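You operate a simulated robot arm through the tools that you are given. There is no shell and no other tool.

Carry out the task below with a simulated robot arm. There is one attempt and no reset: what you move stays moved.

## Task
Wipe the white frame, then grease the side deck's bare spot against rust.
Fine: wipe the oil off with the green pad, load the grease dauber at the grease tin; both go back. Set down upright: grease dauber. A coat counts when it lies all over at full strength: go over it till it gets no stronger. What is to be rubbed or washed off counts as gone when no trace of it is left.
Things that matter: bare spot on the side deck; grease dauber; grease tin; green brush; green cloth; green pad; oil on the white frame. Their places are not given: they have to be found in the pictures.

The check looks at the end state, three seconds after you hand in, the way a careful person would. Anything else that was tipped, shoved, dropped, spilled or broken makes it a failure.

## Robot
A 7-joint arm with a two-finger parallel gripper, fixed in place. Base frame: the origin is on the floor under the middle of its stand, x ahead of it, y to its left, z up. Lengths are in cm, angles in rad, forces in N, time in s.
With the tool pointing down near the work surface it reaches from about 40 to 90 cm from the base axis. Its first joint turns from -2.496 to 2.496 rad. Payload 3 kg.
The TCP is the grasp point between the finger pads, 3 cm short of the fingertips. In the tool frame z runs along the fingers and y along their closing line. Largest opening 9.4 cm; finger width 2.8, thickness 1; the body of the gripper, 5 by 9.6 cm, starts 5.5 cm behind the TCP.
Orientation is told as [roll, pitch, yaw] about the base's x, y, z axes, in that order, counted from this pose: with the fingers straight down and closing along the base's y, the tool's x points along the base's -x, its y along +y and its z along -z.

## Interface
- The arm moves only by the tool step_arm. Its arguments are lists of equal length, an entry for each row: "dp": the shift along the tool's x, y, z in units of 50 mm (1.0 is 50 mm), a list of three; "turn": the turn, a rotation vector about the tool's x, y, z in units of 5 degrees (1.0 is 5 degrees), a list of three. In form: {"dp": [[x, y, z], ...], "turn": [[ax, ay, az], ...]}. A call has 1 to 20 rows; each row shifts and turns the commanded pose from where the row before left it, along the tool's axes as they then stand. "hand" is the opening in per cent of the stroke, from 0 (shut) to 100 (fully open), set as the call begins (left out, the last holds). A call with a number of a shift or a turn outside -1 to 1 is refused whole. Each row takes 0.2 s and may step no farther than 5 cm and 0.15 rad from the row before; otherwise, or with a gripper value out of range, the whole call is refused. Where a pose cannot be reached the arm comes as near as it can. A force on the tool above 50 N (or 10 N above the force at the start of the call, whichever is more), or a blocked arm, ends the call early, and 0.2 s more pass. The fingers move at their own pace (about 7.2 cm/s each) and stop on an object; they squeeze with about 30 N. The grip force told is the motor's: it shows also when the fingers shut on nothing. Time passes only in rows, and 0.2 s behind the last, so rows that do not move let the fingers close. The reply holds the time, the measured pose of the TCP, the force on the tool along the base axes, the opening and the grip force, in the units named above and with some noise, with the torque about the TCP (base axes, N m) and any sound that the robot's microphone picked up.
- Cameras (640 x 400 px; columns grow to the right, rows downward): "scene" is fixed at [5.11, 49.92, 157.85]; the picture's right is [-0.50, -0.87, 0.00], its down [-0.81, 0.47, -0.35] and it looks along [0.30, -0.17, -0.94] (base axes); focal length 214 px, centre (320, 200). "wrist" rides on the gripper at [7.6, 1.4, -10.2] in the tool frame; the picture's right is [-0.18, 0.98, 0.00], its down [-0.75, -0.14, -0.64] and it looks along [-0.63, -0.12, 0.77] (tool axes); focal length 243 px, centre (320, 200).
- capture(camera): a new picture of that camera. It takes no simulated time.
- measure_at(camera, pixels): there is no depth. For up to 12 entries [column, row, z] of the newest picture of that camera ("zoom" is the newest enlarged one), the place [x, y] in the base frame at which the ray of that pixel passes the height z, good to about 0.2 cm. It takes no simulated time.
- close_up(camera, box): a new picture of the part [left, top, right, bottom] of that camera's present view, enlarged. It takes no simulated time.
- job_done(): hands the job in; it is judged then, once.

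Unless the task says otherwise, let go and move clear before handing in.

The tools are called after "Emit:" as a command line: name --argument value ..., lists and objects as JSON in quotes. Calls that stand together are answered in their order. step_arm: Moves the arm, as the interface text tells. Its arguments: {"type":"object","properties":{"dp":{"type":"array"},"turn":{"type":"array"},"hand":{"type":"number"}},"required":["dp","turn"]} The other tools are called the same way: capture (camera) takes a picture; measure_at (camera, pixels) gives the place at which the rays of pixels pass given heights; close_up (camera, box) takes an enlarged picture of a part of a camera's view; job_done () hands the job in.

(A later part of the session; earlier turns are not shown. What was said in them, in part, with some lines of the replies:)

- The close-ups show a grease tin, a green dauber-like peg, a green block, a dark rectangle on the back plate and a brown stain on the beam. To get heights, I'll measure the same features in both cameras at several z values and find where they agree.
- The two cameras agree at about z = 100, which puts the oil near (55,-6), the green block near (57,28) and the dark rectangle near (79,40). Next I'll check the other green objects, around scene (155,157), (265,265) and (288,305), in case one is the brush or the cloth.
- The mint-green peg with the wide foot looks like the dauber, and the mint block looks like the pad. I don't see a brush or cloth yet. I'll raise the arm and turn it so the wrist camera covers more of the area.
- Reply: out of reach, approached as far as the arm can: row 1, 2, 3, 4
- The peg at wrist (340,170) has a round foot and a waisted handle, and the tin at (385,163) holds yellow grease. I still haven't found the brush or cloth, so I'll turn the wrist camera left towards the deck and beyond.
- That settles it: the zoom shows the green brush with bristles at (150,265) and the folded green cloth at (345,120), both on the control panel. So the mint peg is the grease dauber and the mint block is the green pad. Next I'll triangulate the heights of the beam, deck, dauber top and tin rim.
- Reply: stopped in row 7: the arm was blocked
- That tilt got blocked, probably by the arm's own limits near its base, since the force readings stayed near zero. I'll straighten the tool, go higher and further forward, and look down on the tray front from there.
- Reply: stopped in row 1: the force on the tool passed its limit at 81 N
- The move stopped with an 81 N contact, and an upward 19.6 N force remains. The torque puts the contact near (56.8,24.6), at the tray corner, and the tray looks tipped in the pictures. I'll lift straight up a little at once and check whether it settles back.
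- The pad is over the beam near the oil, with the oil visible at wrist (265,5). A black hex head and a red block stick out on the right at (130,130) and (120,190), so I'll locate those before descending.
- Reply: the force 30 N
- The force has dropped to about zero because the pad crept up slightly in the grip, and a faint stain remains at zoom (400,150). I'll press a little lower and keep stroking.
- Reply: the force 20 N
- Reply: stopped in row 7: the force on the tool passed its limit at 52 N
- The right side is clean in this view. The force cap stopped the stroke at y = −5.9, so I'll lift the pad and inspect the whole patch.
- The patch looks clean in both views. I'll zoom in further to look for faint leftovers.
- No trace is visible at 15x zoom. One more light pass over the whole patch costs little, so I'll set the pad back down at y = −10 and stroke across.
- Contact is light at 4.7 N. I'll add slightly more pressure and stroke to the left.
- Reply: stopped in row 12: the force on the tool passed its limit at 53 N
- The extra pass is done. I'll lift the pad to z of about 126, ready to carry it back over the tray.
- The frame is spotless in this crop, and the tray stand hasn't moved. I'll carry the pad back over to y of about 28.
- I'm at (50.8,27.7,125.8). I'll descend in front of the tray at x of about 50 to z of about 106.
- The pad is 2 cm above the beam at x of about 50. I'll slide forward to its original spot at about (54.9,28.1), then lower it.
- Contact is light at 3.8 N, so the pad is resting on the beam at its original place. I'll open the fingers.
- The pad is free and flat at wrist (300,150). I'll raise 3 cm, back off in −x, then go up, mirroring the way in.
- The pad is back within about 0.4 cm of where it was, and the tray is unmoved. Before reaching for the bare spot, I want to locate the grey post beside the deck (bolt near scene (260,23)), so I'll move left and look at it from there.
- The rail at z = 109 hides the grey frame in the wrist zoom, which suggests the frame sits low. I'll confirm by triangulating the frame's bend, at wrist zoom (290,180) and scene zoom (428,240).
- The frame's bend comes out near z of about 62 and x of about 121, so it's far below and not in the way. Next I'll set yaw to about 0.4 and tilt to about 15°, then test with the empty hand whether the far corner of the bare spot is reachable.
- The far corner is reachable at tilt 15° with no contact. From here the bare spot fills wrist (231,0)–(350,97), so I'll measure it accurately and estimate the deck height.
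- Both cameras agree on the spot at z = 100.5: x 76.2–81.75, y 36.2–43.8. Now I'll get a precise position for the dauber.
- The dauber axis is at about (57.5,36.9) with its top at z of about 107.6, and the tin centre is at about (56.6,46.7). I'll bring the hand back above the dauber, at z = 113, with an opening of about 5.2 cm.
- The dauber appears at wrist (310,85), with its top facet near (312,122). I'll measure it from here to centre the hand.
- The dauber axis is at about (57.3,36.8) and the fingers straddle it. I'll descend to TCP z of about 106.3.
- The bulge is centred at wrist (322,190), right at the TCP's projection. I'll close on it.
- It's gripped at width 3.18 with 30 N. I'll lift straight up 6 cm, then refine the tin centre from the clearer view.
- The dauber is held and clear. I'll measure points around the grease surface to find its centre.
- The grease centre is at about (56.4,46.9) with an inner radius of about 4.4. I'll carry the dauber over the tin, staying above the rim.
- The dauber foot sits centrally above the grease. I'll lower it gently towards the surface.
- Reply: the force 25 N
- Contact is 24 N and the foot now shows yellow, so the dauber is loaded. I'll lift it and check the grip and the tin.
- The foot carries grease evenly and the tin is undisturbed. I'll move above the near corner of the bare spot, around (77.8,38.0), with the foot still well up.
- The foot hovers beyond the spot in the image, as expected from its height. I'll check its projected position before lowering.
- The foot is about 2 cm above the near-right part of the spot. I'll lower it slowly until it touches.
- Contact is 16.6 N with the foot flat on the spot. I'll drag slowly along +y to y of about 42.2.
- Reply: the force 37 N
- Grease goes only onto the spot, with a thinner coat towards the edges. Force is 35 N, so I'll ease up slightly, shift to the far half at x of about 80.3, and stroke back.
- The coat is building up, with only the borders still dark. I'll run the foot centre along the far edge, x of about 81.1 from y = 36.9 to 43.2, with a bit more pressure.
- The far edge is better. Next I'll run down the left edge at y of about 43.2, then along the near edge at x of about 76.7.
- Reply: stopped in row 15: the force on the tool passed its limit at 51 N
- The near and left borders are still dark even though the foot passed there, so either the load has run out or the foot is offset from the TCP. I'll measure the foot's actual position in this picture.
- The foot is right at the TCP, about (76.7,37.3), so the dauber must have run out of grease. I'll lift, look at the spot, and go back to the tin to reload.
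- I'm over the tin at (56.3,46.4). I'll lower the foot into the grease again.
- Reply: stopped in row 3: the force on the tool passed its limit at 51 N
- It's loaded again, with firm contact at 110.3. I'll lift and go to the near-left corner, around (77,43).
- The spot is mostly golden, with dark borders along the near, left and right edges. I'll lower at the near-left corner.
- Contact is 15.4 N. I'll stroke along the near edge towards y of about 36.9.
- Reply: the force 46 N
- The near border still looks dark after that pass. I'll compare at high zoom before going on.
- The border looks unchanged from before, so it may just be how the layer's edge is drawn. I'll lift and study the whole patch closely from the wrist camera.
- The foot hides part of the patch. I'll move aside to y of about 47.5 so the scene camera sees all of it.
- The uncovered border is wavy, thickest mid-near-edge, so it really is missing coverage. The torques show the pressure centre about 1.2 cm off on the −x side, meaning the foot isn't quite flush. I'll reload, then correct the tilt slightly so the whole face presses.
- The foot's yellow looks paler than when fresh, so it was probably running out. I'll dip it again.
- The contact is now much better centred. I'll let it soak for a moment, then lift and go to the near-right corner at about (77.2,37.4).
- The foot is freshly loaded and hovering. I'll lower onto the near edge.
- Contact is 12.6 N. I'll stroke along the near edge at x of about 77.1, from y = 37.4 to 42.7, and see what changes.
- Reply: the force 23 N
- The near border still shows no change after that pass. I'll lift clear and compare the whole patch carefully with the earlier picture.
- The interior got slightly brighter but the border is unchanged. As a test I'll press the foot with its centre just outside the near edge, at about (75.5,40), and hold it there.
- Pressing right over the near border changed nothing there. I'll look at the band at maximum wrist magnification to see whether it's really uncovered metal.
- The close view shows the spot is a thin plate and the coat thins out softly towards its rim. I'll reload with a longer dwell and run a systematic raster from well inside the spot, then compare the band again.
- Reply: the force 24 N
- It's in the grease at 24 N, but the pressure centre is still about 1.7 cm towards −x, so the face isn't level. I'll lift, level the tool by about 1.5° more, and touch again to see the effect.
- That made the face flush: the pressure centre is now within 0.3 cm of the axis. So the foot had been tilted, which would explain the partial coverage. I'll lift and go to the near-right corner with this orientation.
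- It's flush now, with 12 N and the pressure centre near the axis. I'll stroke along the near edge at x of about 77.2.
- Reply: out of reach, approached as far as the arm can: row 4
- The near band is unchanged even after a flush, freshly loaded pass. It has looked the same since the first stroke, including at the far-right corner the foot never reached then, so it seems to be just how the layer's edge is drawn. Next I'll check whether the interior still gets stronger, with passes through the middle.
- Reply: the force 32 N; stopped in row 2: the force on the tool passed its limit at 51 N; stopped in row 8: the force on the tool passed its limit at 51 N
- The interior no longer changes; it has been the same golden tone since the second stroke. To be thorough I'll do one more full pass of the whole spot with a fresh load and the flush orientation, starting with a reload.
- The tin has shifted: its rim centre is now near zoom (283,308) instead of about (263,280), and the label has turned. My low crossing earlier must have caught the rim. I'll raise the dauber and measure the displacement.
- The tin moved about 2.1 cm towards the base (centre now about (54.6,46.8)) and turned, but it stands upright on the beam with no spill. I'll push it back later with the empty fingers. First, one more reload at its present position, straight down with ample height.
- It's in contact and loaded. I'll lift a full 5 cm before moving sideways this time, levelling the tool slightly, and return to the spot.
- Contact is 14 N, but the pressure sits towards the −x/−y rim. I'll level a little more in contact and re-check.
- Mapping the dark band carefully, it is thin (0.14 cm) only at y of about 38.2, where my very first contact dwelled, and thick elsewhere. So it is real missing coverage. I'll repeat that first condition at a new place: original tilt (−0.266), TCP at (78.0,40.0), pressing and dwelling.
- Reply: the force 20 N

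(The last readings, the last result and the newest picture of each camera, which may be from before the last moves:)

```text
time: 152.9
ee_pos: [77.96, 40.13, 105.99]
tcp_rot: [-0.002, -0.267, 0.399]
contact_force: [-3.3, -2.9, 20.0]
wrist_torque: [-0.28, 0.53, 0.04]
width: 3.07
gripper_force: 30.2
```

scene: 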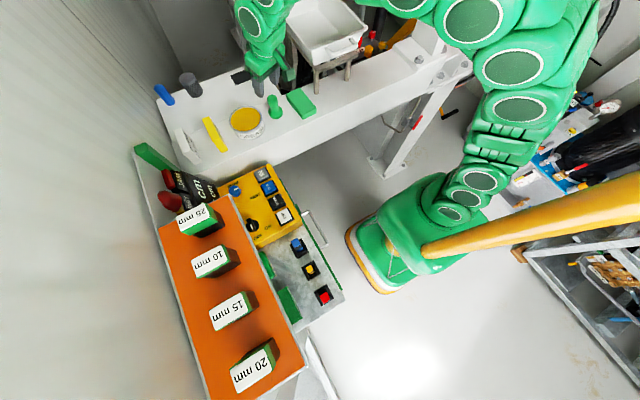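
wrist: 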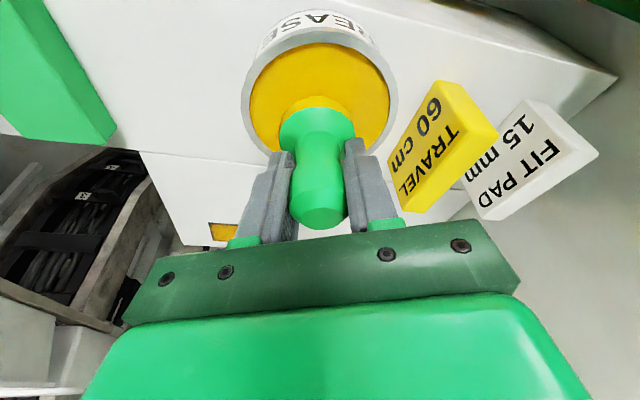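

Emit:
step_arm --dp '[[0, 0, 0], [0, 0.02, 0], [0, -0.02, 0], [0, 0.02, 0], [0, -0.02, 0], [0, 0, 0], [-0.106, 0, -0.386], [-0.106, 0, -0.386], [-0.25, 0.5, 0], [-0.25, 0.5, 0], [0, 0, 0]]' --turn '[[0, 0, 0], [0, 0, 0], [0, 0, 0], [0, 0, 0], [0, 0, 0], [0, 0, 0], [0, 0, 0], [0, 0, 0], [0, 0, 0], [0, 0, 0], [0, 0, 0]]'

Emit:
close_up --camera "scene" --box '[229, 66, 259, 88]'

Emit:
close_up --camera "wrist" --box '[140, 20, 280, 130]'

```text
time: 155.3
ee_pos: [78.19, 45.78, 110.44]
tcp_rot: [-0.002, -0.265, 0.4]
contact_force: [-0.1, -0.4, -0.7]
wrist_torque: [0.0, 0.01, -0.03]
width: 3.07
gripper_force: 29.8
```

```text
16.00 times, centred on (244, 77) of scene
```

zoom: 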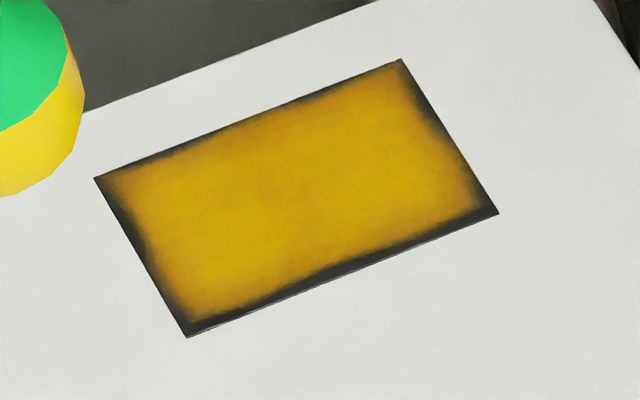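

```text
3.64 times, centred on (210, 75) of wrist
```

zoom: 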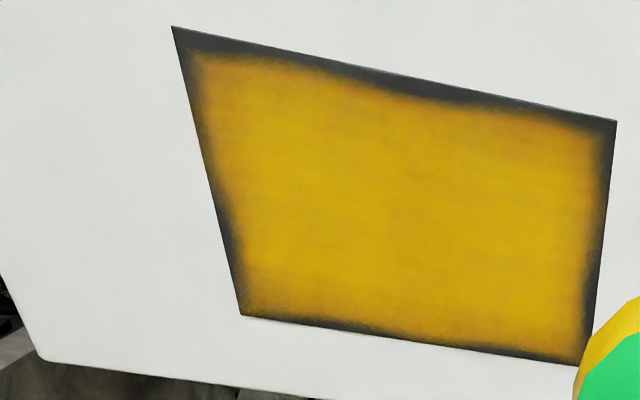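

The band at y = 40 didn't respond even under the same conditions as the first contact. Its shape has been constant from the first stroke on, while the overall tone rose from brown to gold and then stopped. I conclude the rim is a feathered edge in the coat's look. I'll still do a last full perimeter round with a fresh load, this time crossing high above the tin.

Emit:
step_arm --dp '[[-0.145, 0, -0.53], [-0.145, 0, -0.53], [0.687, 0.337, -0.186], [0.687, 0.337, -0.186], [0.687, 0.337, -0.186], [0.687, 0.337, -0.186], [0.687, 0.337, -0.186], [0.687, 0.337, -0.186], [0, 0, 0]]' --turn '[[0, 0, 0], [0, 0, 0], [0, 0, 0], [0, 0, 0], [0, 0, 0], [0, 0, 0], [0, 0, 0], [0, 0, 0], [0, 0, 0]]'

Emit:
close_up --camera "scene" --box '[200, 70, 310, 140]'

```text
time: 157.3
ee_pos: [53.12, 46.04, 114.89]
tcp_rot: [-0.003, -0.267, 0.399]
contact_force: [-0.2, -0.2, -1.0]
wrist_torque: [0.0, 0.01, 0.0]
width: 3.08
gripper_force: 30.5
out of reach, approached as far as the arm can: row 2
```

```text
5.71 times, centred on (255, 105) of scene
```

zoom: 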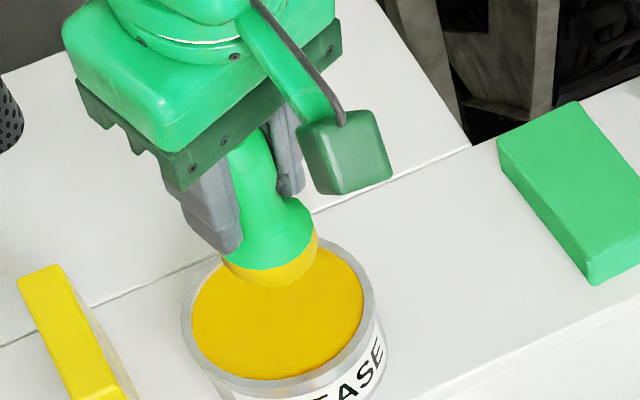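

Emit:
step_arm --dp '[[-0.053, 0.015, 0.45], [-0.053, 0.015, 0.45], [0.012, 0, 0.045], [0, 0, 0]]' --turn '[[0, 0, 0], [0, 0, 0], [0, 0, 0], [0, 0, 0]]'

Emit:
step_arm --dp '[[0.008, 0, 0.03], [0.005, 0, 0.02], [0, 0, 0], [0, 0, 0]]' --turn '[[0, 0, 0], [0, 0, 0], [0, 0, 0], [0, 0, 0]]'

```text
time: 158.3
ee_pos: [54.65, 46.78, 110.55]
tcp_rot: [-0.002, -0.267, 0.4]
contact_force: [0.7, -0.3, -1.2]
wrist_torque: [0.02, 0.0, -0.01]
width: 3.09
gripper_force: 30.1
```

```text
time: 159.3
ee_pos: [54.53, 46.84, 110.23]
tcp_rot: [-0.001, -0.266, 0.399]
contact_force: [-0.7, -0.9, 11.8]
wrist_torque: [-0.14, 0.27, -0.03]
width: 3.07
gripper_force: 29.6
```

Emit:
step_arm --dp '[[0.003, 0, 0.012], [0, 0, 0], [0, 0, 0], [-0.158, 0, -0.579], [-0.158, 0, -0.579], [-0.535, -0.553, 0.263], [-0.535, -0.553, 0.263], [-0.535, -0.553, 0.263], [-0.535, -0.553, 0.263], [-0.535, -0.553, 0.263], [-0.535, -0.553, 0.263], [-0.535, -0.553, 0.263], [0, 0, 0]]' --turn '[[0, 0, 0], [0, 0, 0], [0, 0, 0], [0, 0, 0], [0, 0, 0], [0, 0, 0], [0, 0, 0], [0, 0, 0], [0, 0, 0], [0, 0, 0], [0, 0, 0], [0, 0, 0], [0, 0, 0]]'

Emit:
close_up --camera "scene" --box '[200, 50, 310, 140]'

```text
time: 162.1
ee_pos: [80.91, 36.99, 112.35]
tcp_rot: [-0.001, -0.264, 0.399]
contact_force: [-0.7, -0.5, -0.7]
wrist_torque: [0.0, 0.05, 0.01]
width: 3.06
gripper_force: 30.1
```

```text
4.44 times, centred on (255, 95) of scene
```

zoom: 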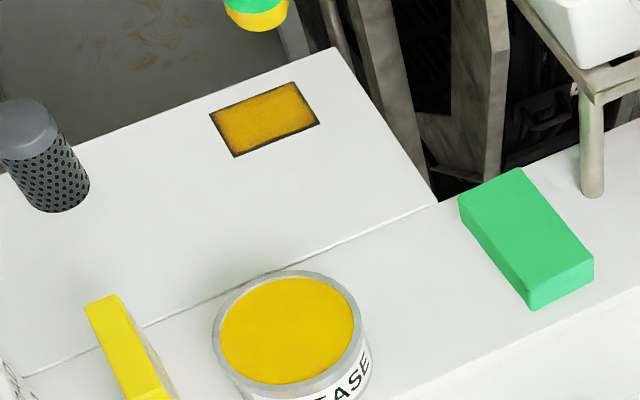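

Emit:
step_arm --dp '[[0.108, 0, 0.399], [0.108, 0, 0.399], [0.108, 0, 0.399], [0, 0, 0]]' --turn '[[0, 0, 0], [0, 0, 0], [0, 0, 0], [0, 0, 0]]'

Emit:
step_arm --dp '[[0.005, 0, 0.02], [0.005, 0, 0.02], [0, 0, 0]]' --turn '[[0, 0, 0], [0, 0, 0], [0, 0, 0]]'

```text
time: 163.1
ee_pos: [81.19, 36.83, 106.04]
tcp_rot: [-0.002, -0.265, 0.399]
contact_force: [0.2, 0.3, -0.2]
wrist_torque: [0.04, 0.03, 0.03]
width: 3.09
gripper_force: 30.0
```

```text
time: 163.9
ee_pos: [80.97, 36.86, 105.9]
tcp_rot: [-0.001, -0.266, 0.399]
contact_force: [-3.1, -2.6, 23.7]
wrist_torque: [-0.26, 0.54, 0.02]
width: 3.09
gripper_force: 29.7
```

Emit:
step_arm --dp '[[-0.049, 0.116, 0.007], [-0.0473, 0.116, 0.0129], [-0.0473, 0.116, 0.0129], [-0.0473, 0.116, 0.0129], [-0.0473, 0.116, 0.0129], [-0.0473, 0.116, 0.0129], [-0.0473, 0.116, 0.0129], [-0.0473, 0.116, 0.0129], [-0.0473, 0.116, 0.0129], [-0.0473, 0.116, 0.0129], [0, 0, 0]]' --turn '[[0, 0, 0], [0, 0, 0], [0, 0, 0], [0, 0, 0], [0, 0, 0], [0, 0, 0], [0, 0, 0], [0, 0, 0], [0, 0, 0], [0, 0, 0], [0, 0, 0]]'

Emit:
close_up --camera "scene" --box '[226, 62, 262, 92]'

```text
time: 165.8
ee_pos: [81.02, 41.99, 105.97]
tcp_rot: [-0.001, -0.268, 0.398]
contact_force: [-0.7, -0.5, 10.8]
wrist_torque: [-0.07, 0.19, -0.02]
width: 3.08
gripper_force: 30.3
stopped in row 9: the force on the tool passed its limit at 51 N (the readings are from after the stop); the commanded pose is now the measured one
```

```text
13.33 times, centred on (244, 77) of scene
```

zoom: 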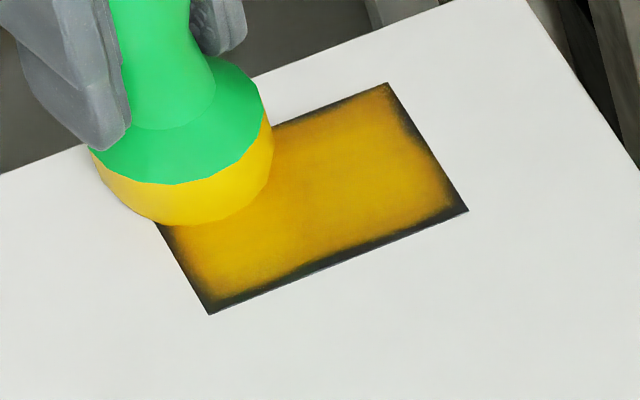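

Emit:
step_arm --dp '[[-0.045, 0.11, 0.0122], [-0.045, 0.11, 0.0122], [0.1067, 0.0467, -0.0289], [0.1067, 0.0467, -0.0289], [0.1067, 0.0467, -0.0289], [0.1067, 0.0467, -0.0289], [0.1067, 0.0467, -0.0289], [0.1067, 0.0467, -0.0289], [0.1067, 0.0467, -0.0289], [0, 0, 0]]' --turn '[[0, 0, 0], [0, 0, 0], [0, 0, 0], [0, 0, 0], [0, 0, 0], [0, 0, 0], [0, 0, 0], [0, 0, 0], [0, 0, 0], [0, 0, 0]]'

Emit:
close_up --camera "scene" --box '[226, 62, 262, 92]'

```text
time: 168.0
ee_pos: [76.94, 43.3, 105.81]
tcp_rot: [-0.002, -0.268, 0.399]
contact_force: [5.5, -2.0, 38.0]
wrist_torque: [-0.35, 0.31, 0.07]
width: 3.06
gripper_force: 29.8
```

```text
13.33 times, centred on (244, 77) of scene
```

zoom: 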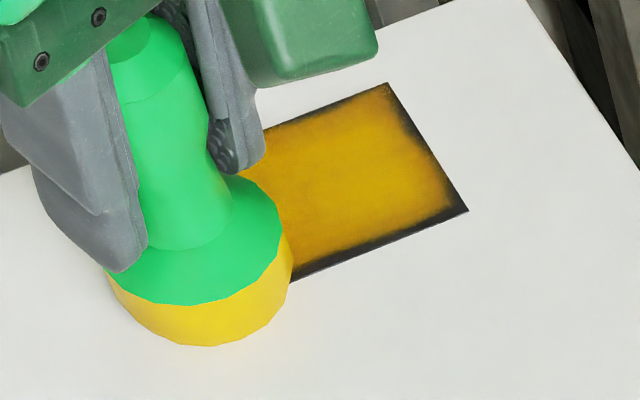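

Emit:
step_arm --dp '[[0.043, -0.116, -0.029], [0.0473, -0.116, -0.0129], [0.0473, -0.116, -0.0129], [0.0473, -0.116, -0.0129], [0.0473, -0.116, -0.0129], [0.0473, -0.116, -0.0129], [0.0473, -0.116, -0.0129], [0.0473, -0.116, -0.0129], [0.0473, -0.116, -0.0129], [0.0473, -0.116, -0.0129], [0, 0, 0]]' --turn '[[0, 0, 0], [0, 0, 0], [0, 0, 0], [0, 0, 0], [0, 0, 0], [0, 0, 0], [0, 0, 0], [0, 0, 0], [0, 0, 0], [0, 0, 0], [0, 0, 0]]'

Emit:
close_up --camera "scene" --box '[226, 62, 262, 92]'

```text
time: 170.4
ee_pos: [76.93, 37.07, 105.91]
tcp_rot: [-0.001, -0.266, 0.399]
contact_force: [-1.6, 7.4, 22.9]
wrist_torque: [0.22, 0.45, -0.13]
width: 3.11
gripper_force: 30.2
```

```text
13.33 times, centred on (244, 77) of scene
```

zoom: 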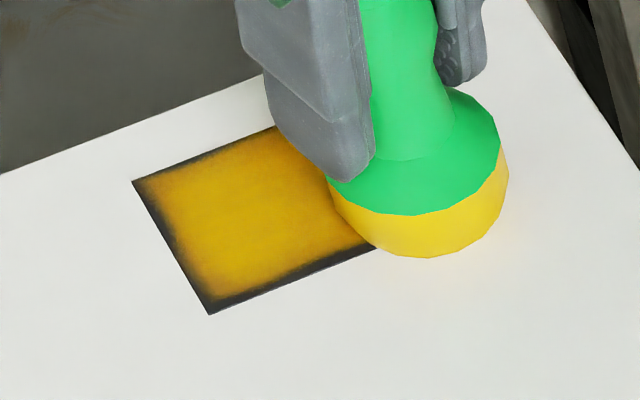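

Emit:
step_arm --dp '[[-0.1014, -0.0444, 0.0275], [-0.1014, -0.0444, 0.0275], [-0.1014, -0.0444, 0.0275], [-0.1014, -0.0444, 0.0275], [-0.1014, -0.0444, 0.0275], [-0.1014, -0.0444, 0.0275], [-0.1014, -0.0444, 0.0275], [0.11, 0.12, -0.03], [0.11, 0.12, -0.03], [-0.0473, 0.116, 0.0129], [-0.0473, 0.116, 0.0129], [-0.0473, 0.116, 0.0129], [-0.0473, 0.116, 0.0129], [-0.0473, 0.116, 0.0129], [-0.0473, 0.116, 0.0129], [0, 0, 0]]' --turn '[[0, 0, 0], [0, 0, 0], [0, 0, 0], [0, 0, 0], [0, 0, 0], [0, 0, 0], [0, 0, 0], [0, 0, 0], [0, 0, 0], [0, 0, 0], [0, 0, 0], [0, 0, 0], [0, 0, 0], [0, 0, 0], [0, 0, 0], [0, 0, 0]]'

Emit:
step_arm --dp '[[-0.106, 0, -0.386], [-0.106, 0, -0.386], [0.1, 0.6, 0], [0, 0, 0]]' --turn '[[0, 0, 0], [0, 0, 0], [0, 0, 0], [0, 0, 0]]'

Emit:
close_up --camera "scene" --box '[229, 66, 259, 88]'

Emit:
capture --camera "wrist"

```text
time: 173.8
ee_pos: [79.5, 41.27, 105.9]
tcp_rot: [-0.001, -0.268, 0.399]
contact_force: [4.7, -10.5, 35.3]
wrist_torque: [-0.76, 0.27, 0.18]
width: 3.09
gripper_force: 29.9
```

```text
time: 174.8
ee_pos: [78.0, 44.1, 109.72]
tcp_rot: [-0.001, -0.265, 0.396]
contact_force: [0.2, 0.1, -0.6]
wrist_torque: [0.05, 0.01, 0.01]
width: 3.1
gripper_force: 30.0
```

```text
16.00 times, centred on (244, 77) of scene
```

zoom: 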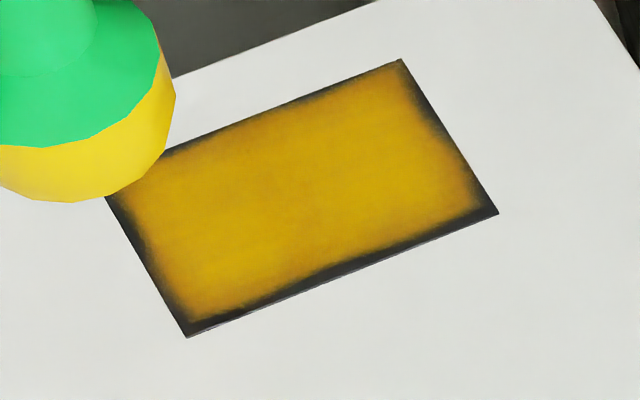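

```text
taken
```

wrist: 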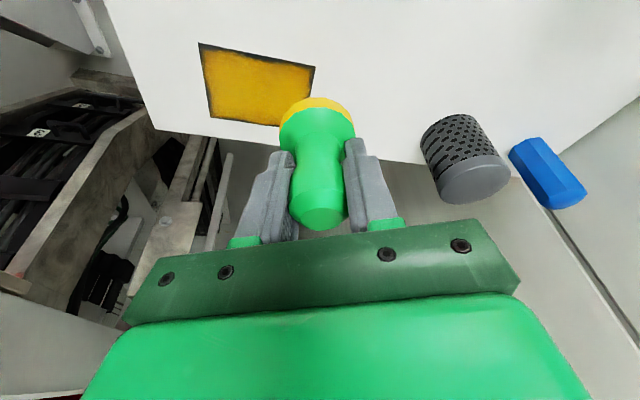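

After a complete freshly loaded perimeter and middle pass, the patch looks identical, so the coat gets no stronger. I'll take the dauber back to its home spot at about (57.4,36.8), travelling high.

Emit:
step_arm --dp '[[-0.118, 0, -0.434], [-0.118, 0, -0.434], [0.712, 0.0433, -0.153], [0.712, 0.0433, -0.153], [0.712, 0.0433, -0.153], [0.712, 0.0433, -0.153], [0.712, 0.0433, -0.153], [0.712, 0.0433, -0.153], [0, 0, 0]]' --turn '[[0, 0, 0], [0, 0, 0], [0, 0, 0], [0, 0, 0], [0, 0, 0], [0, 0, 0], [0, 0, 0], [0, 0, 0], [0, 0, 0]]'

Emit:
close_up --camera "scene" --box '[200, 60, 310, 140]'

Emit:
capture --camera "wrist"

```text
time: 176.8
ee_pos: [57.16, 36.78, 113.06]
tcp_rot: [0.0, -0.265, 0.398]
contact_force: [-0.5, 0.4, 0.1]
wrist_torque: [0.0, -0.04, 0.0]
width: 3.09
gripper_force: 30.1
```

```text
5.00 times, centred on (255, 100) of scene
```

zoom: 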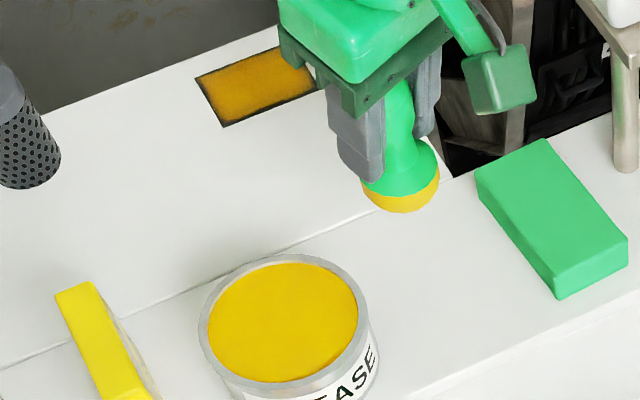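

```text
taken
```

wrist: 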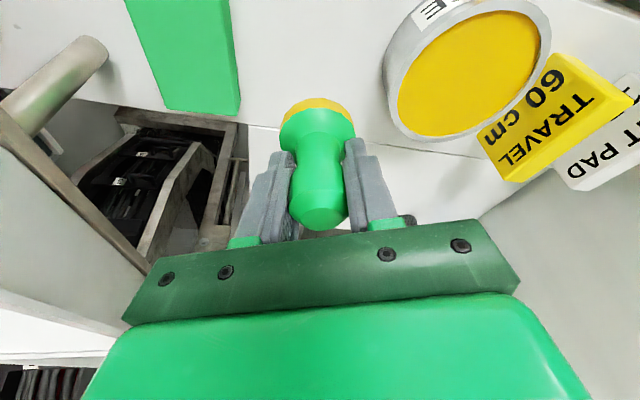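

The dauber is above its home spot. I'll lower it to the beam gently.

Emit:
step_arm --dp '[[0.1, -0.005, 0.415], [0.1, -0.005, 0.415], [0.1, -0.005, 0.415], [0, 0, 0]]' --turn '[[0, 0, 0], [0, 0, 0], [0, 0, 0], [0, 0, 0]]'

Emit:
step_arm --dp '[[0.005, 0, 0.02], [0, 0, 0]]' --turn '[[0, 0, 0], [0, 0, 0]]'

```text
time: 177.8
ee_pos: [57.41, 36.61, 106.51]
tcp_rot: [-0.003, -0.265, 0.4]
contact_force: [0.1, 0.2, -1.1]
wrist_torque: [-0.02, 0.03, 0.02]
width: 3.09
gripper_force: 30.0
```

```text
time: 178.4
ee_pos: [57.52, 36.85, 106.54]
tcp_rot: [-0.001, -0.264, 0.398]
contact_force: [-0.4, -0.3, 0.0]
wrist_torque: [-0.02, 0.01, -0.02]
width: 3.11
gripper_force: 30.4
```

Emit:
step_arm --dp '[[0.005, 0, 0.02], [0.005, 0, 0.02], [0, 0, 0]]' --turn '[[0, 0, 0], [0, 0, 0], [0, 0, 0]]'

Emit:
step_arm --dp '[[0.004, 0, 0.015], [0, 0, 0]]' --turn '[[0, 0, 0], [0, 0, 0]]'

```text
time: 179.2
ee_pos: [57.49, 36.75, 106.39]
tcp_rot: [-0.002, -0.264, 0.398]
contact_force: [-0.4, 0.1, -0.9]
wrist_torque: [-0.03, -0.02, -0.01]
width: 3.09
gripper_force: 29.6
```

```text
time: 179.8
ee_pos: [57.59, 36.72, 106.32]
tcp_rot: [-0.001, -0.267, 0.398]
contact_force: [0.4, -0.8, -0.5]
wrist_torque: [0.01, -0.01, -0.02]
width: 3.1
gripper_force: 29.7
```

Emit:
step_arm --dp '[[0.004, 0, 0.015], [0, 0, 0]]' --turn '[[0, 0, 0], [0, 0, 0]]'

Emit:
step_arm --dp '[[0.004, 0, 0.015], [0, 0, 0]]' --turn '[[0, 0, 0], [0, 0, 0]]'

```text
time: 180.4
ee_pos: [57.54, 36.79, 106.22]
tcp_rot: [-0.003, -0.266, 0.397]
contact_force: [0.3, -0.1, -1.0]
wrist_torque: [0.01, 0.01, 0.01]
width: 3.11
gripper_force: 30.0
```

```text
time: 181.0
ee_pos: [57.47, 36.74, 106.1]
tcp_rot: [-0.002, -0.266, 0.396]
contact_force: [0.2, -0.1, 0.0]
wrist_torque: [-0.02, -0.01, 0.01]
width: 3.11
gripper_force: 30.5
```

Emit:
step_arm --dp '[[0.004, 0, 0.015], [0, 0, 0]]' --turn '[[0, 0, 0], [0, 0, 0]]'

Emit:
step_arm --dp '[[0.003, 0, 0.012], [0, 0, 0]]' --turn '[[0, 0, 0], [0, 0, 0]]'

```text
time: 181.6
ee_pos: [57.43, 36.86, 105.98]
tcp_rot: [-0.003, -0.266, 0.399]
contact_force: [-1.1, -1.4, 4.9]
wrist_torque: [-0.06, 0.12, 0.01]
width: 3.07
gripper_force: 30.1
```

```text
time: 182.2
ee_pos: [57.37, 36.79, 106.03]
tcp_rot: [-0.003, -0.265, 0.398]
contact_force: [3.5, -3.5, 17.0]
wrist_torque: [-0.29, 0.09, 0.05]
width: 3.08
gripper_force: 29.4
```

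The dauber is on the beam at 17 N. I'll check the picture for uprightness, then open the fingers.

Emit:
step_arm --dp '[[0, 0, 0], [0, 0, 0], [0, 0, 0]]' --turn '[[0, 0, 0], [0, 0, 0], [0, 0, 0]]' --hand 52

Emit:
capture --camera "wrist"

Emit:
close_up --camera "scene" --box '[215, 70, 325, 140]'

```text
time: 183.0
ee_pos: [57.41, 36.81, 105.93]
tcp_rot: [-0.001, -0.266, 0.399]
contact_force: [-0.2, 0.3, 0.2]
wrist_torque: [-0.04, -0.02, -0.02]
width: 4.89
gripper_force: 0.1
```

```text
taken
```

wrist: 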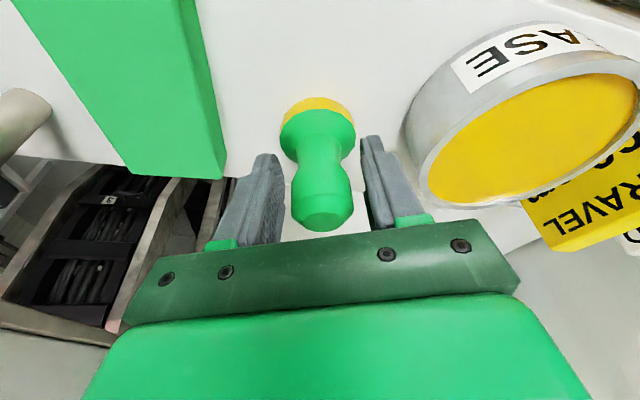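

```text
5.71 times, centred on (270, 105) of scene
```

zoom: 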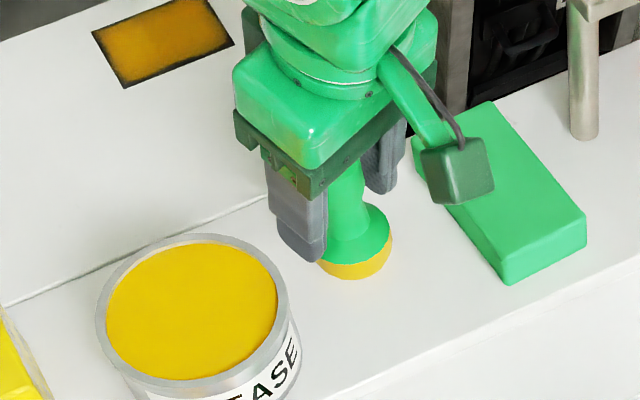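

The dauber stands upright and free between the open fingers. I'll rise straight up and look at the whole scene.

Emit:
step_arm --dp '[[-0.123, 0, -0.45], [-0.123, 0, -0.45], [-0.123, 0, -0.45], [-0.123, 0, -0.45], [0.5, -0.3, -0.2], [0.5, -0.3, -0.2], [0, 0, 0]]' --turn '[[0, 0, 0], [0, 0, 0], [0, 0, 0], [0, 0, 0], [0, 0, 0], [0, 0, 0], [0, 0, 0]]'

Emit:
capture --camera "scene"

Emit:
close_up --camera "scene" --box '[215, 60, 325, 140]'

Emit:
close_up --camera "scene" --box '[229, 66, 259, 88]'

Emit:
capture --camera "wrist"

```text
time: 184.6
ee_pos: [53.74, 32.07, 116.04]
tcp_rot: [-0.002, -0.265, 0.398]
contact_force: [-0.6, -0.6, 0.2]
wrist_torque: [-0.04, -0.01, 0.0]
width: 4.9
gripper_force: 0.0
```

```text
taken
```

scene: 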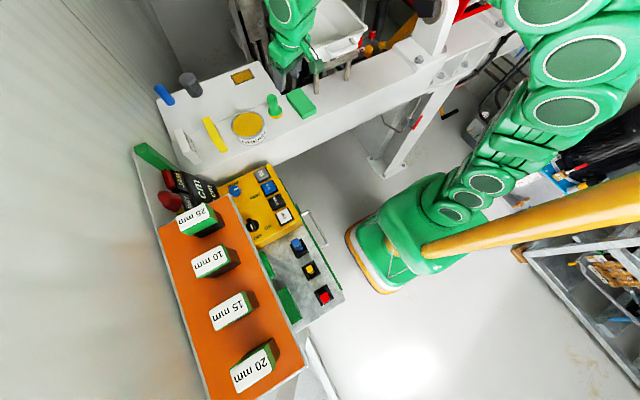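

```text
5.00 times, centred on (270, 100) of scene
```

zoom: 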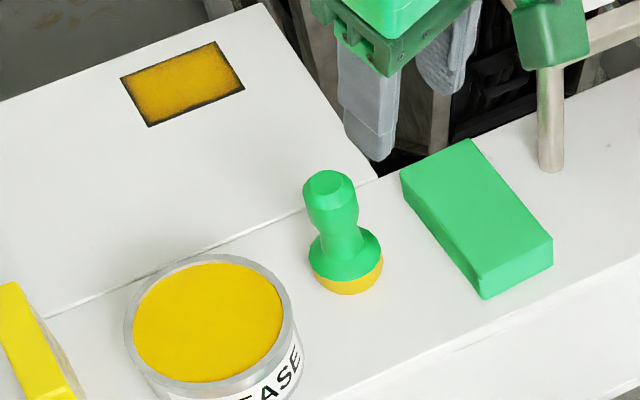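

```text
16.00 times, centred on (244, 77) of scene
```

zoom: 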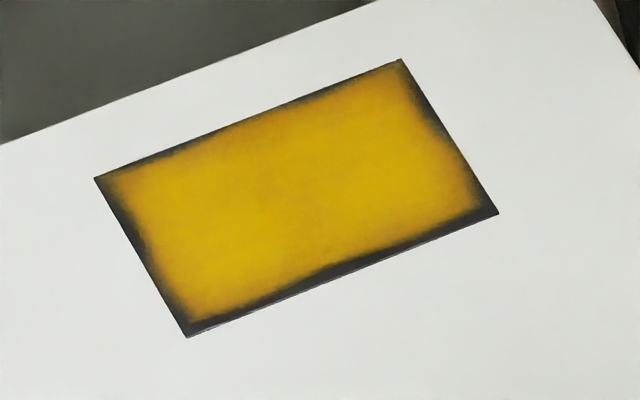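

```text
taken
```

wrist: 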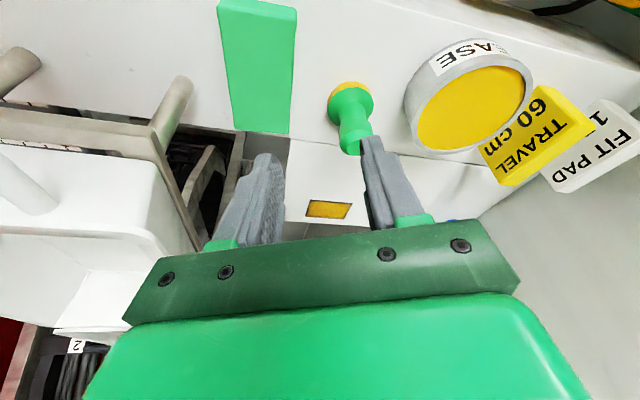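

The dauber stands upright at home, the pad is in place, and the patch is unchanged. Now for the tin: I'll measure its present rim position precisely before nudging it back.

Emit:
close_up --camera "scene" --box '[215, 90, 295, 140]'

Emit:
measure_at --camera "scene" --pixels '[[248.2, 124.2, 104.8], [245.6, 118.75, 104.8], [231, 124.5, 104.8], [265.4, 122.5, 104.8], [243.5, 110.6, 104.8], [252.5, 138, 104.8]]'

```text
8.00 times, centred on (255, 115) of scene
```

zoom: 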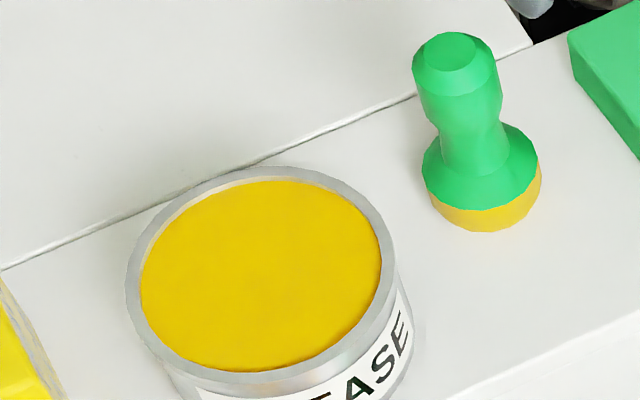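

```text
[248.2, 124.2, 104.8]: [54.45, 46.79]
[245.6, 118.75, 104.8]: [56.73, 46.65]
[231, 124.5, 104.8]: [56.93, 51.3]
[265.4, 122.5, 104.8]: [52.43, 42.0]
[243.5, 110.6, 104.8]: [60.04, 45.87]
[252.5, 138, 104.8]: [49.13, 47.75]
```

The tin's centre is now about (54.5,46.8), so it has to go back +2.2 cm in x. The label has only shifted, not turned. I'll close the fingers, turn to yaw 0, and position in front of the tin at a safe height.

Emit:
step_arm --dp '[[0.107, 0.685, -0.029], [0.107, 0.685, -0.029], [0.107, 0.685, -0.029], [0.107, 0.685, -0.029], [0.107, 0.685, -0.029], [0, 0, 0], [0, 0, 0], [0, 0, 0], [0, 0, 0], [0, 0, 0], [0, 0, 0]]' --turn '[[0, 0, 0], [0, 0, 0], [0, 0, 0], [0, 0, 0], [0, 0, 0], [0.239, 0, 0.88], [0.239, 0, 0.88], [0.239, 0, 0.88], [0.239, 0, 0.88], [0.239, 0, 0.88], [0, 0, 0]]' --hand 0

Emit:
capture --camera "wrist"

Emit:
capture --camera "scene"

```text
time: 187.0
ee_pos: [44.67, 46.63, 115.85]
tcp_rot: [-0.002, -0.265, 0.001]
contact_force: [-0.5, -0.8, -0.3]
wrist_torque: [0.03, -0.03, 0.03]
width: 0.0
gripper_force: 30.3
```

```text
taken
```

wrist: 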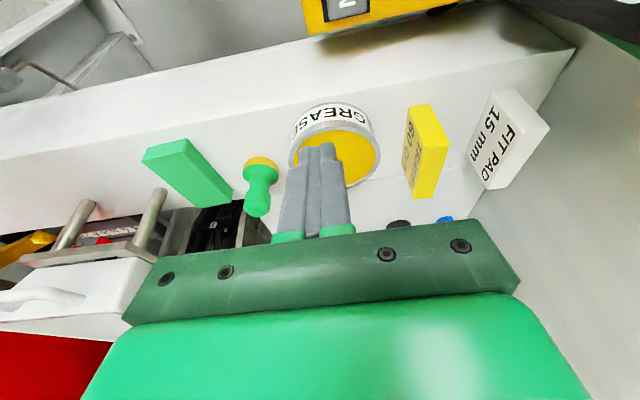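

```text
taken
```

scene: 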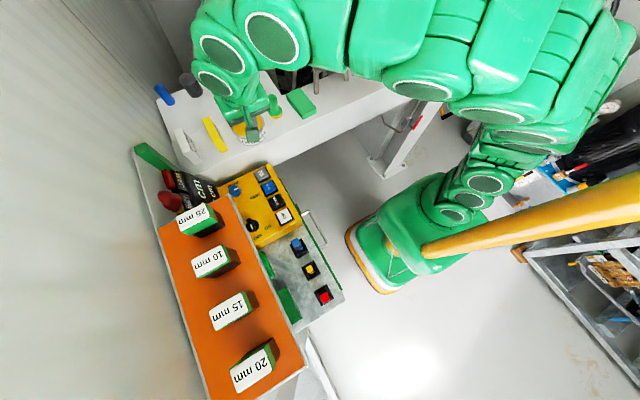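

The wrist shows the tin right ahead at (335,140), with the yellow control box below and to the side. I'll descend in front of the tin to TCP z of about 105.

Emit:
step_arm --dp '[[0.1435, 0, 0.5285], [0.1435, 0, 0.5285], [0.1435, 0.01, 0.5285], [0, 0, 0]]' --turn '[[0, 0, 0], [0, 0, 0], [0, 0, 0], [0, 0, 0]]'

Emit:
capture --camera "wrist"

Emit:
close_up --camera "scene" --box '[200, 80, 320, 180]'

```text
time: 188.0
ee_pos: [44.58, 46.71, 107.89]
tcp_rot: [0.0, -0.265, 0.0]
contact_force: [0.5, -0.5, -0.8]
wrist_torque: [0.01, -0.02, 0.0]
width: 0.0
gripper_force: 29.6
```

```text
taken
```

wrist: 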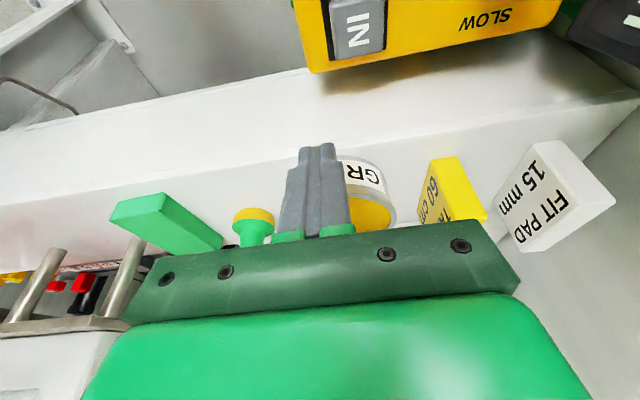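

```text
4.00 times, centred on (260, 130) of scene
```

zoom: 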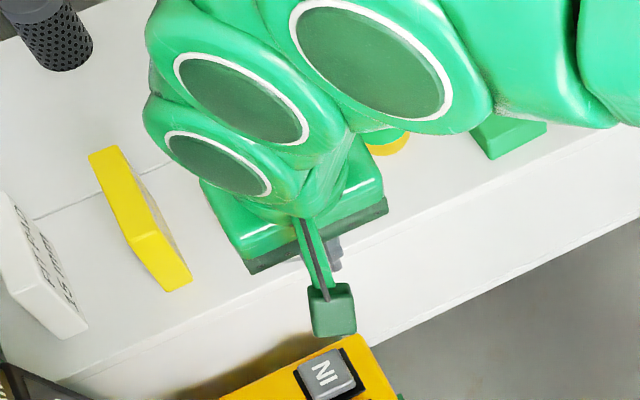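

Emit:
step_arm --dp '[[0.0786, 0.01, 0.29], [0.0786, 0.01, 0.29], [0, 0, 0]]' --turn '[[0, 0, 0], [0, 0, 0], [0, 0, 0]]'

Emit:
capture --camera "wrist"

```text
time: 188.8
ee_pos: [44.44, 46.83, 104.59]
tcp_rot: [-0.001, -0.266, 0.0]
contact_force: [1.0, -0.6, -0.3]
wrist_torque: [-0.02, 0.01, -0.02]
width: 0.03
gripper_force: 29.8
```

```text
taken
```

wrist: 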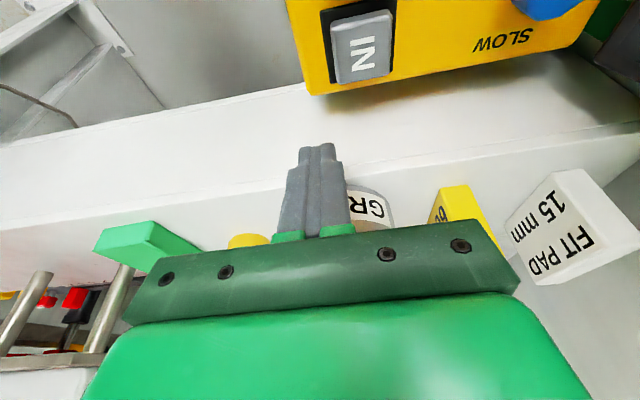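

The fingers are at z of about 102, about 3 cm short of the tin wall. I'll advance in +x slowly.

Emit:
step_arm --dp '[[-0.0965, 0, 0.0262], [-0.0965, 0, 0.0262], [-0.0965, 0, 0.0262], [-0.0965, 0, 0.0262], [-0.0965, 0, 0.0262], [0, 0, 0]]' --turn '[[0, 0, 0], [0, 0, 0], [0, 0, 0], [0, 0, 0], [0, 0, 0], [0, 0, 0]]'

Emit:
step_arm --dp '[[-0.058, 0, 0.0157], [-0.058, 0, 0.0157], [0, 0, 0]]' --turn '[[0, 0, 0], [0, 0, 0], [0, 0, 0]]'

Emit:
close_up --camera "scene" --box '[200, 80, 320, 180]'

Emit:
capture --camera "wrist"

```text
time: 190.2
ee_pos: [47.01, 46.88, 104.63]
tcp_rot: [-0.001, -0.266, -0.001]
contact_force: [0.0, 0.7, -0.1]
wrist_torque: [-0.04, 0.03, -0.07]
width: 0.0
gripper_force: 29.8
```

```text
time: 191.0
ee_pos: [47.55, 46.79, 104.75]
tcp_rot: [0.0, -0.267, 0.001]
contact_force: [-1.2, -0.8, 1.4]
wrist_torque: [0.05, 0.03, 0.0]
width: 0.0
gripper_force: 30.1
```

```text
4.00 times, centred on (260, 130) of scene
```

zoom: 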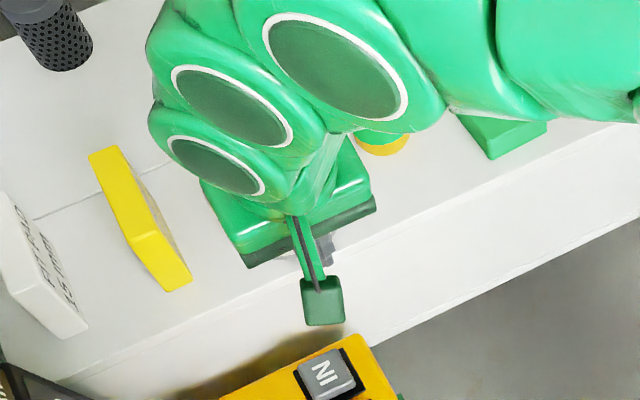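

```text
taken
```

wrist: 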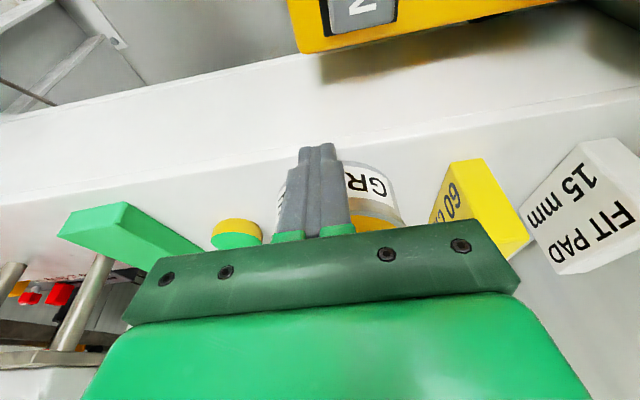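

The fingers are about at the tin wall (−1.2 N). I'll push 1.2 cm, then check.

Emit:
step_arm --dp '[[-0.058, 0, 0.0157], [-0.058, 0, 0.0157], [-0.058, 0, 0.0157], [-0.058, 0, 0.0157], [0, 0, 0]]' --turn '[[0, 0, 0], [0, 0, 0], [0, 0, 0], [0, 0, 0], [0, 0, 0]]'

Emit:
capture --camera "wrist"

```text
time: 192.2
ee_pos: [48.87, 46.78, 104.63]
tcp_rot: [-0.002, -0.264, 0.0]
contact_force: [-1.1, 0.2, 1.2]
wrist_torque: [-0.02, -0.02, -0.02]
width: 0.0
gripper_force: 30.1
```

```text
taken
```

wrist: 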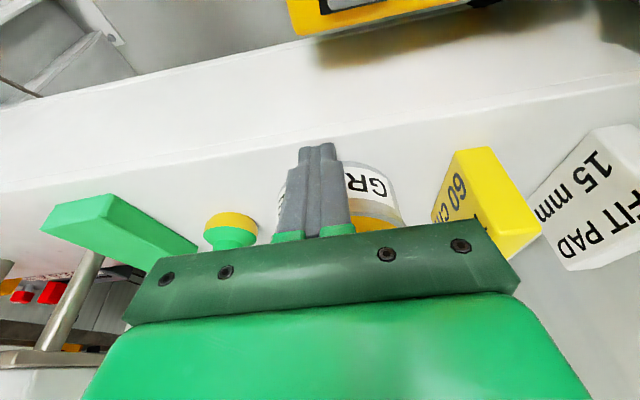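

The tin moves along with the fingers, keeping the same place in the wrist view. I'll push about 0.7 cm more, back off and measure.

Emit:
step_arm --dp '[[-0.0463, 0, 0.0126], [-0.0463, 0, 0.0126], [-0.0463, 0, 0.0126], [0, 0, 0]]' --turn '[[0, 0, 0], [0, 0, 0], [0, 0, 0], [0, 0, 0]]'

Emit:
step_arm --dp '[[0.193, 0, -0.0524], [0.193, 0, -0.0524], [0.193, 0, -0.0524], [0.193, 0, -0.0524], [-0.1048, 0, -0.386], [-0.1048, 0, -0.386], [-0.1048, 0, -0.386], [-0.1048, 0, -0.386], [0.3, -0.8, -0.2], [0.3, -0.8, -0.2], [0.2, -0.8, -0.2], [0, 0, 0]]' --turn '[[0, 0, 0], [0, 0, 0], [0, 0, 0], [0, 0, 0], [0, 0, 0], [0, 0, 0], [0, 0, 0], [0, 0, 0], [0, 0, 0], [0, 0, 0], [0, 0, 0], [0, 0, 0]]'

Emit:
close_up --camera "scene" --box '[215, 90, 295, 140]'

Emit:
capture --camera "scene"

```text
time: 193.2
ee_pos: [49.59, 46.9, 104.7]
tcp_rot: [0.001, -0.265, 0.001]
contact_force: [-1.3, -0.7, 0.7]
wrist_torque: [-0.01, 0.03, 0.0]
width: 0.0
gripper_force: 30.3
```

```text
time: 195.8
ee_pos: [41.4, 34.38, 113.66]
tcp_rot: [-0.008, -0.248, -0.011]
contact_force: [-0.3, -0.5, 0.0]
wrist_torque: [0.02, 0.03, 0.0]
width: 0.03
gripper_force: 29.9
```

```text
8.00 times, centred on (255, 115) of scene
```

zoom: 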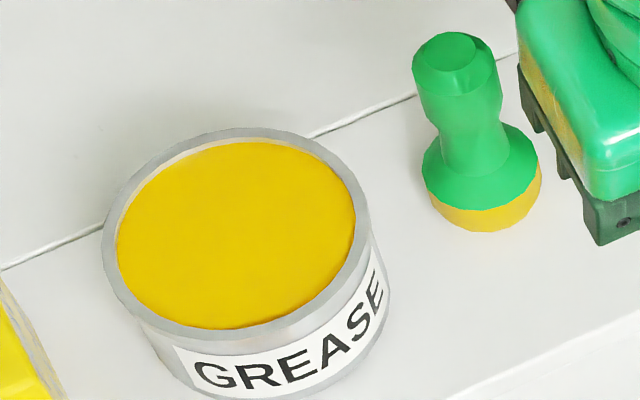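

```text
taken
```

scene: 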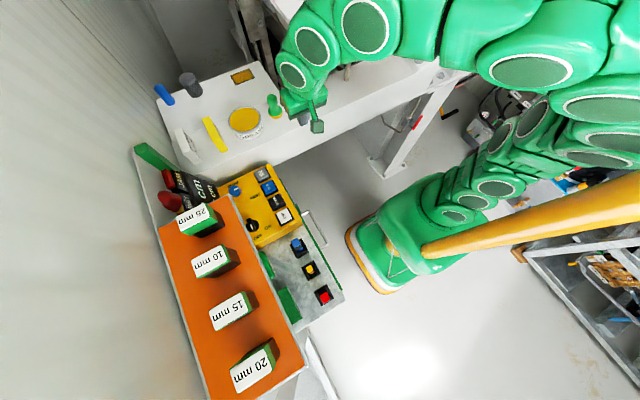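

The tin is back: its rim and label match the original crop within about 1 px, roughly 0.3 cm. I'll straighten up and move well clear, then inspect everything once more.

Emit:
step_arm --dp '[[-0.15, 0, -0.58], [-0.12, 0, -0.58], [-0.09, 0, -0.58], [-0.06, -0.1, -0.58], [-0.03, -0.1, -0.58], [0, 0, 0]]' --turn '[[0.08, 0.57, 0], [0, 0.57, 0], [0, 0.57, 0], [0, 0.57, 0], [0, 0.56, 0], [0, 0, 0]]'

Emit:
capture --camera "wrist"

Emit:
capture --camera "scene"

Emit:
close_up --camera "scene" --box '[140, 50, 340, 175]'

Emit:
close_up --camera "scene" --box '[280, 0, 480, 125]'

```text
time: 197.2
ee_pos: [40.6, 33.82, 129.24]
tcp_rot: [-0.007, -0.017, -0.001]
contact_force: [1.3, -0.3, -1.6]
wrist_torque: [0.01, -0.02, -0.05]
width: 0.02
gripper_force: 30.3
```

```text
taken
```

wrist: 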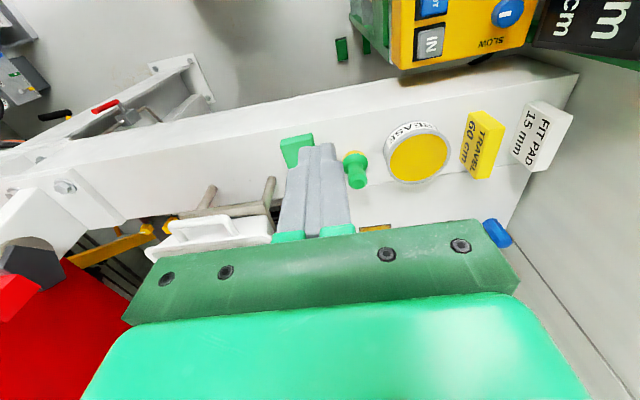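

```text
taken
```

scene: 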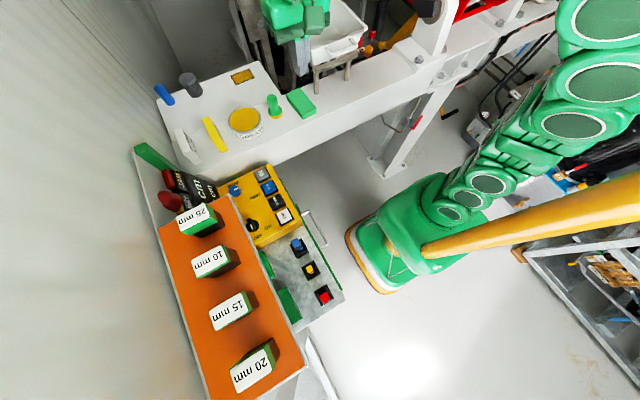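

```text
3.20 times, centred on (240, 112) of scene
```

zoom: 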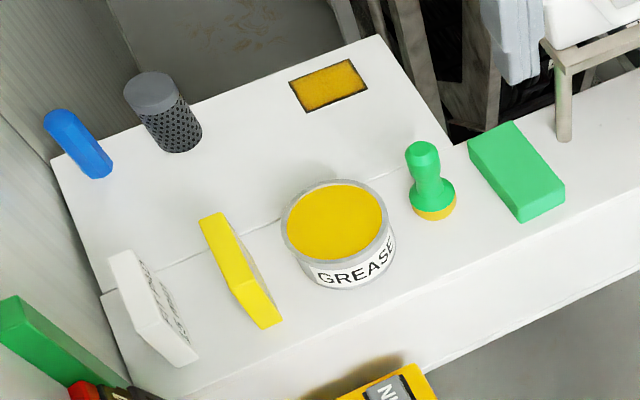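

```text
3.20 times, centred on (380, 62) of scene
```

zoom: 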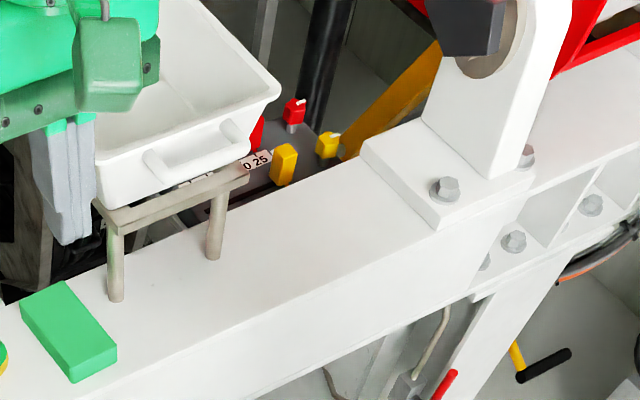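

All objects match the opening pictures: the pad, dauber, tin, plates, blue post, grey cylinder and tray are in their places, and the frame is clean. I'll back off a bit further and take one last close look at the tray and the frame.

Emit:
step_arm --dp '[[0.3, -0.4, -0.3], [0.3, -0.4, -0.3], [0.2, -0.4, -0.3], [0, 0, 0]]' --turn '[[0, 0.1, 0], [0, 0.1, 0], [0, 0, 0], [0, 0, 0]]' --hand 60

Emit:
close_up --camera "scene" --box '[270, 0, 400, 100]'

Emit:
close_up --camera "scene" --box '[256, 84, 326, 128]'

Emit:
close_up --camera "scene" --box '[222, 56, 272, 96]'

```text
time: 198.2
ee_pos: [36.97, 27.85, 133.36]
tcp_rot: [-0.006, 0.013, -0.004]
contact_force: [0.5, -0.2, 0.2]
wrist_torque: [-0.01, 0.01, 0.0]
width: 5.63
gripper_force: 0.1
```

```text
4.00 times, centred on (335, 50) of scene
```

zoom: 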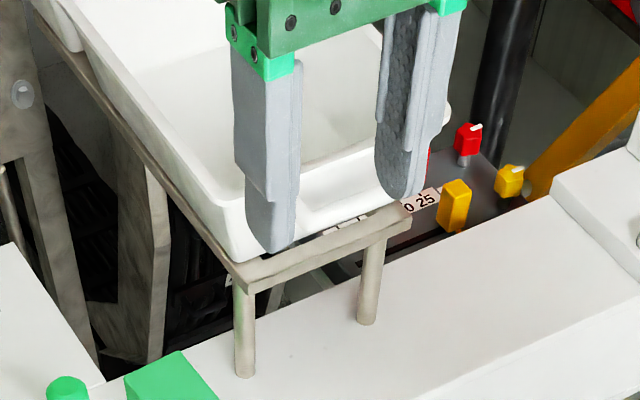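

```text
9.09 times, centred on (291, 106) of scene
```

zoom: 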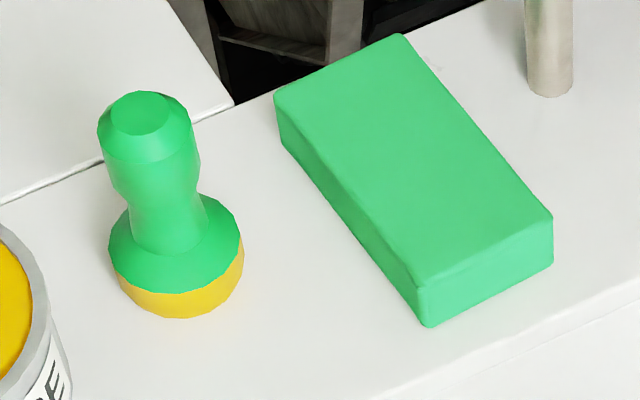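

```text
10.00 times, centred on (247, 76) of scene
```

zoom: 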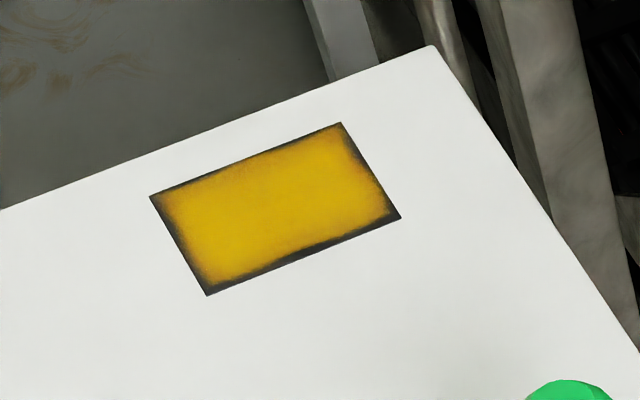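

In the last pictures the frame is clean and the coat stays at the strength it stopped gaining. The dauber stands upright at home, the pad is home, the tin is back, and the tray hasn't moved. The arm is clear and empty, so I'm handing in.

One doubt: a thin dark rim around the coat never changed, even with freshly loaded passes directly over it, so I took it for the layer's edge. I also bumped the tray once (it settled back) and shoved the tin about 2 cm, then pushed it back to within about 0.3 cm.

Emit:
job_done

```text
The job is handed in.
```

The job is handed in: the oil is wiped off and the bare spot is greased. I'm not certain the coat covers the spot right to its edges.

- **White frame:** I wiped the oil off with the green pad. No trace shows at 15x zoom. The pad is back within about 0.4 cm of where it started.
- **Bare spot:** It has a golden coat that stopped getting stronger after repeated passes with a freshly loaded dauber. A thin dark rim, about 0.15–0.4 cm wide, remains along the edges. It did not change even when I pressed the loaded dauber directly on it. I took it for how the coat's edge is drawn, but I could not prove that; if it is bare metal, the coat is incomplete.
- **Dauber:** It stands upright at its original place, with grease still on its foot.

Two things went wrong on the way:

- **Tray:** On my first approach to the pad, a finger pressed on the tray's corner with a force peaking at 81 N and tipped it. It settled back when I lifted, and later pictures show it where it was.
- **Grease tin:** The dauber most likely caught the tin's rim on one crossing. The tin slid about 2.2 cm, without tipping or visibly spilling. I pushed it back to within about 0.3 cm of its original place.
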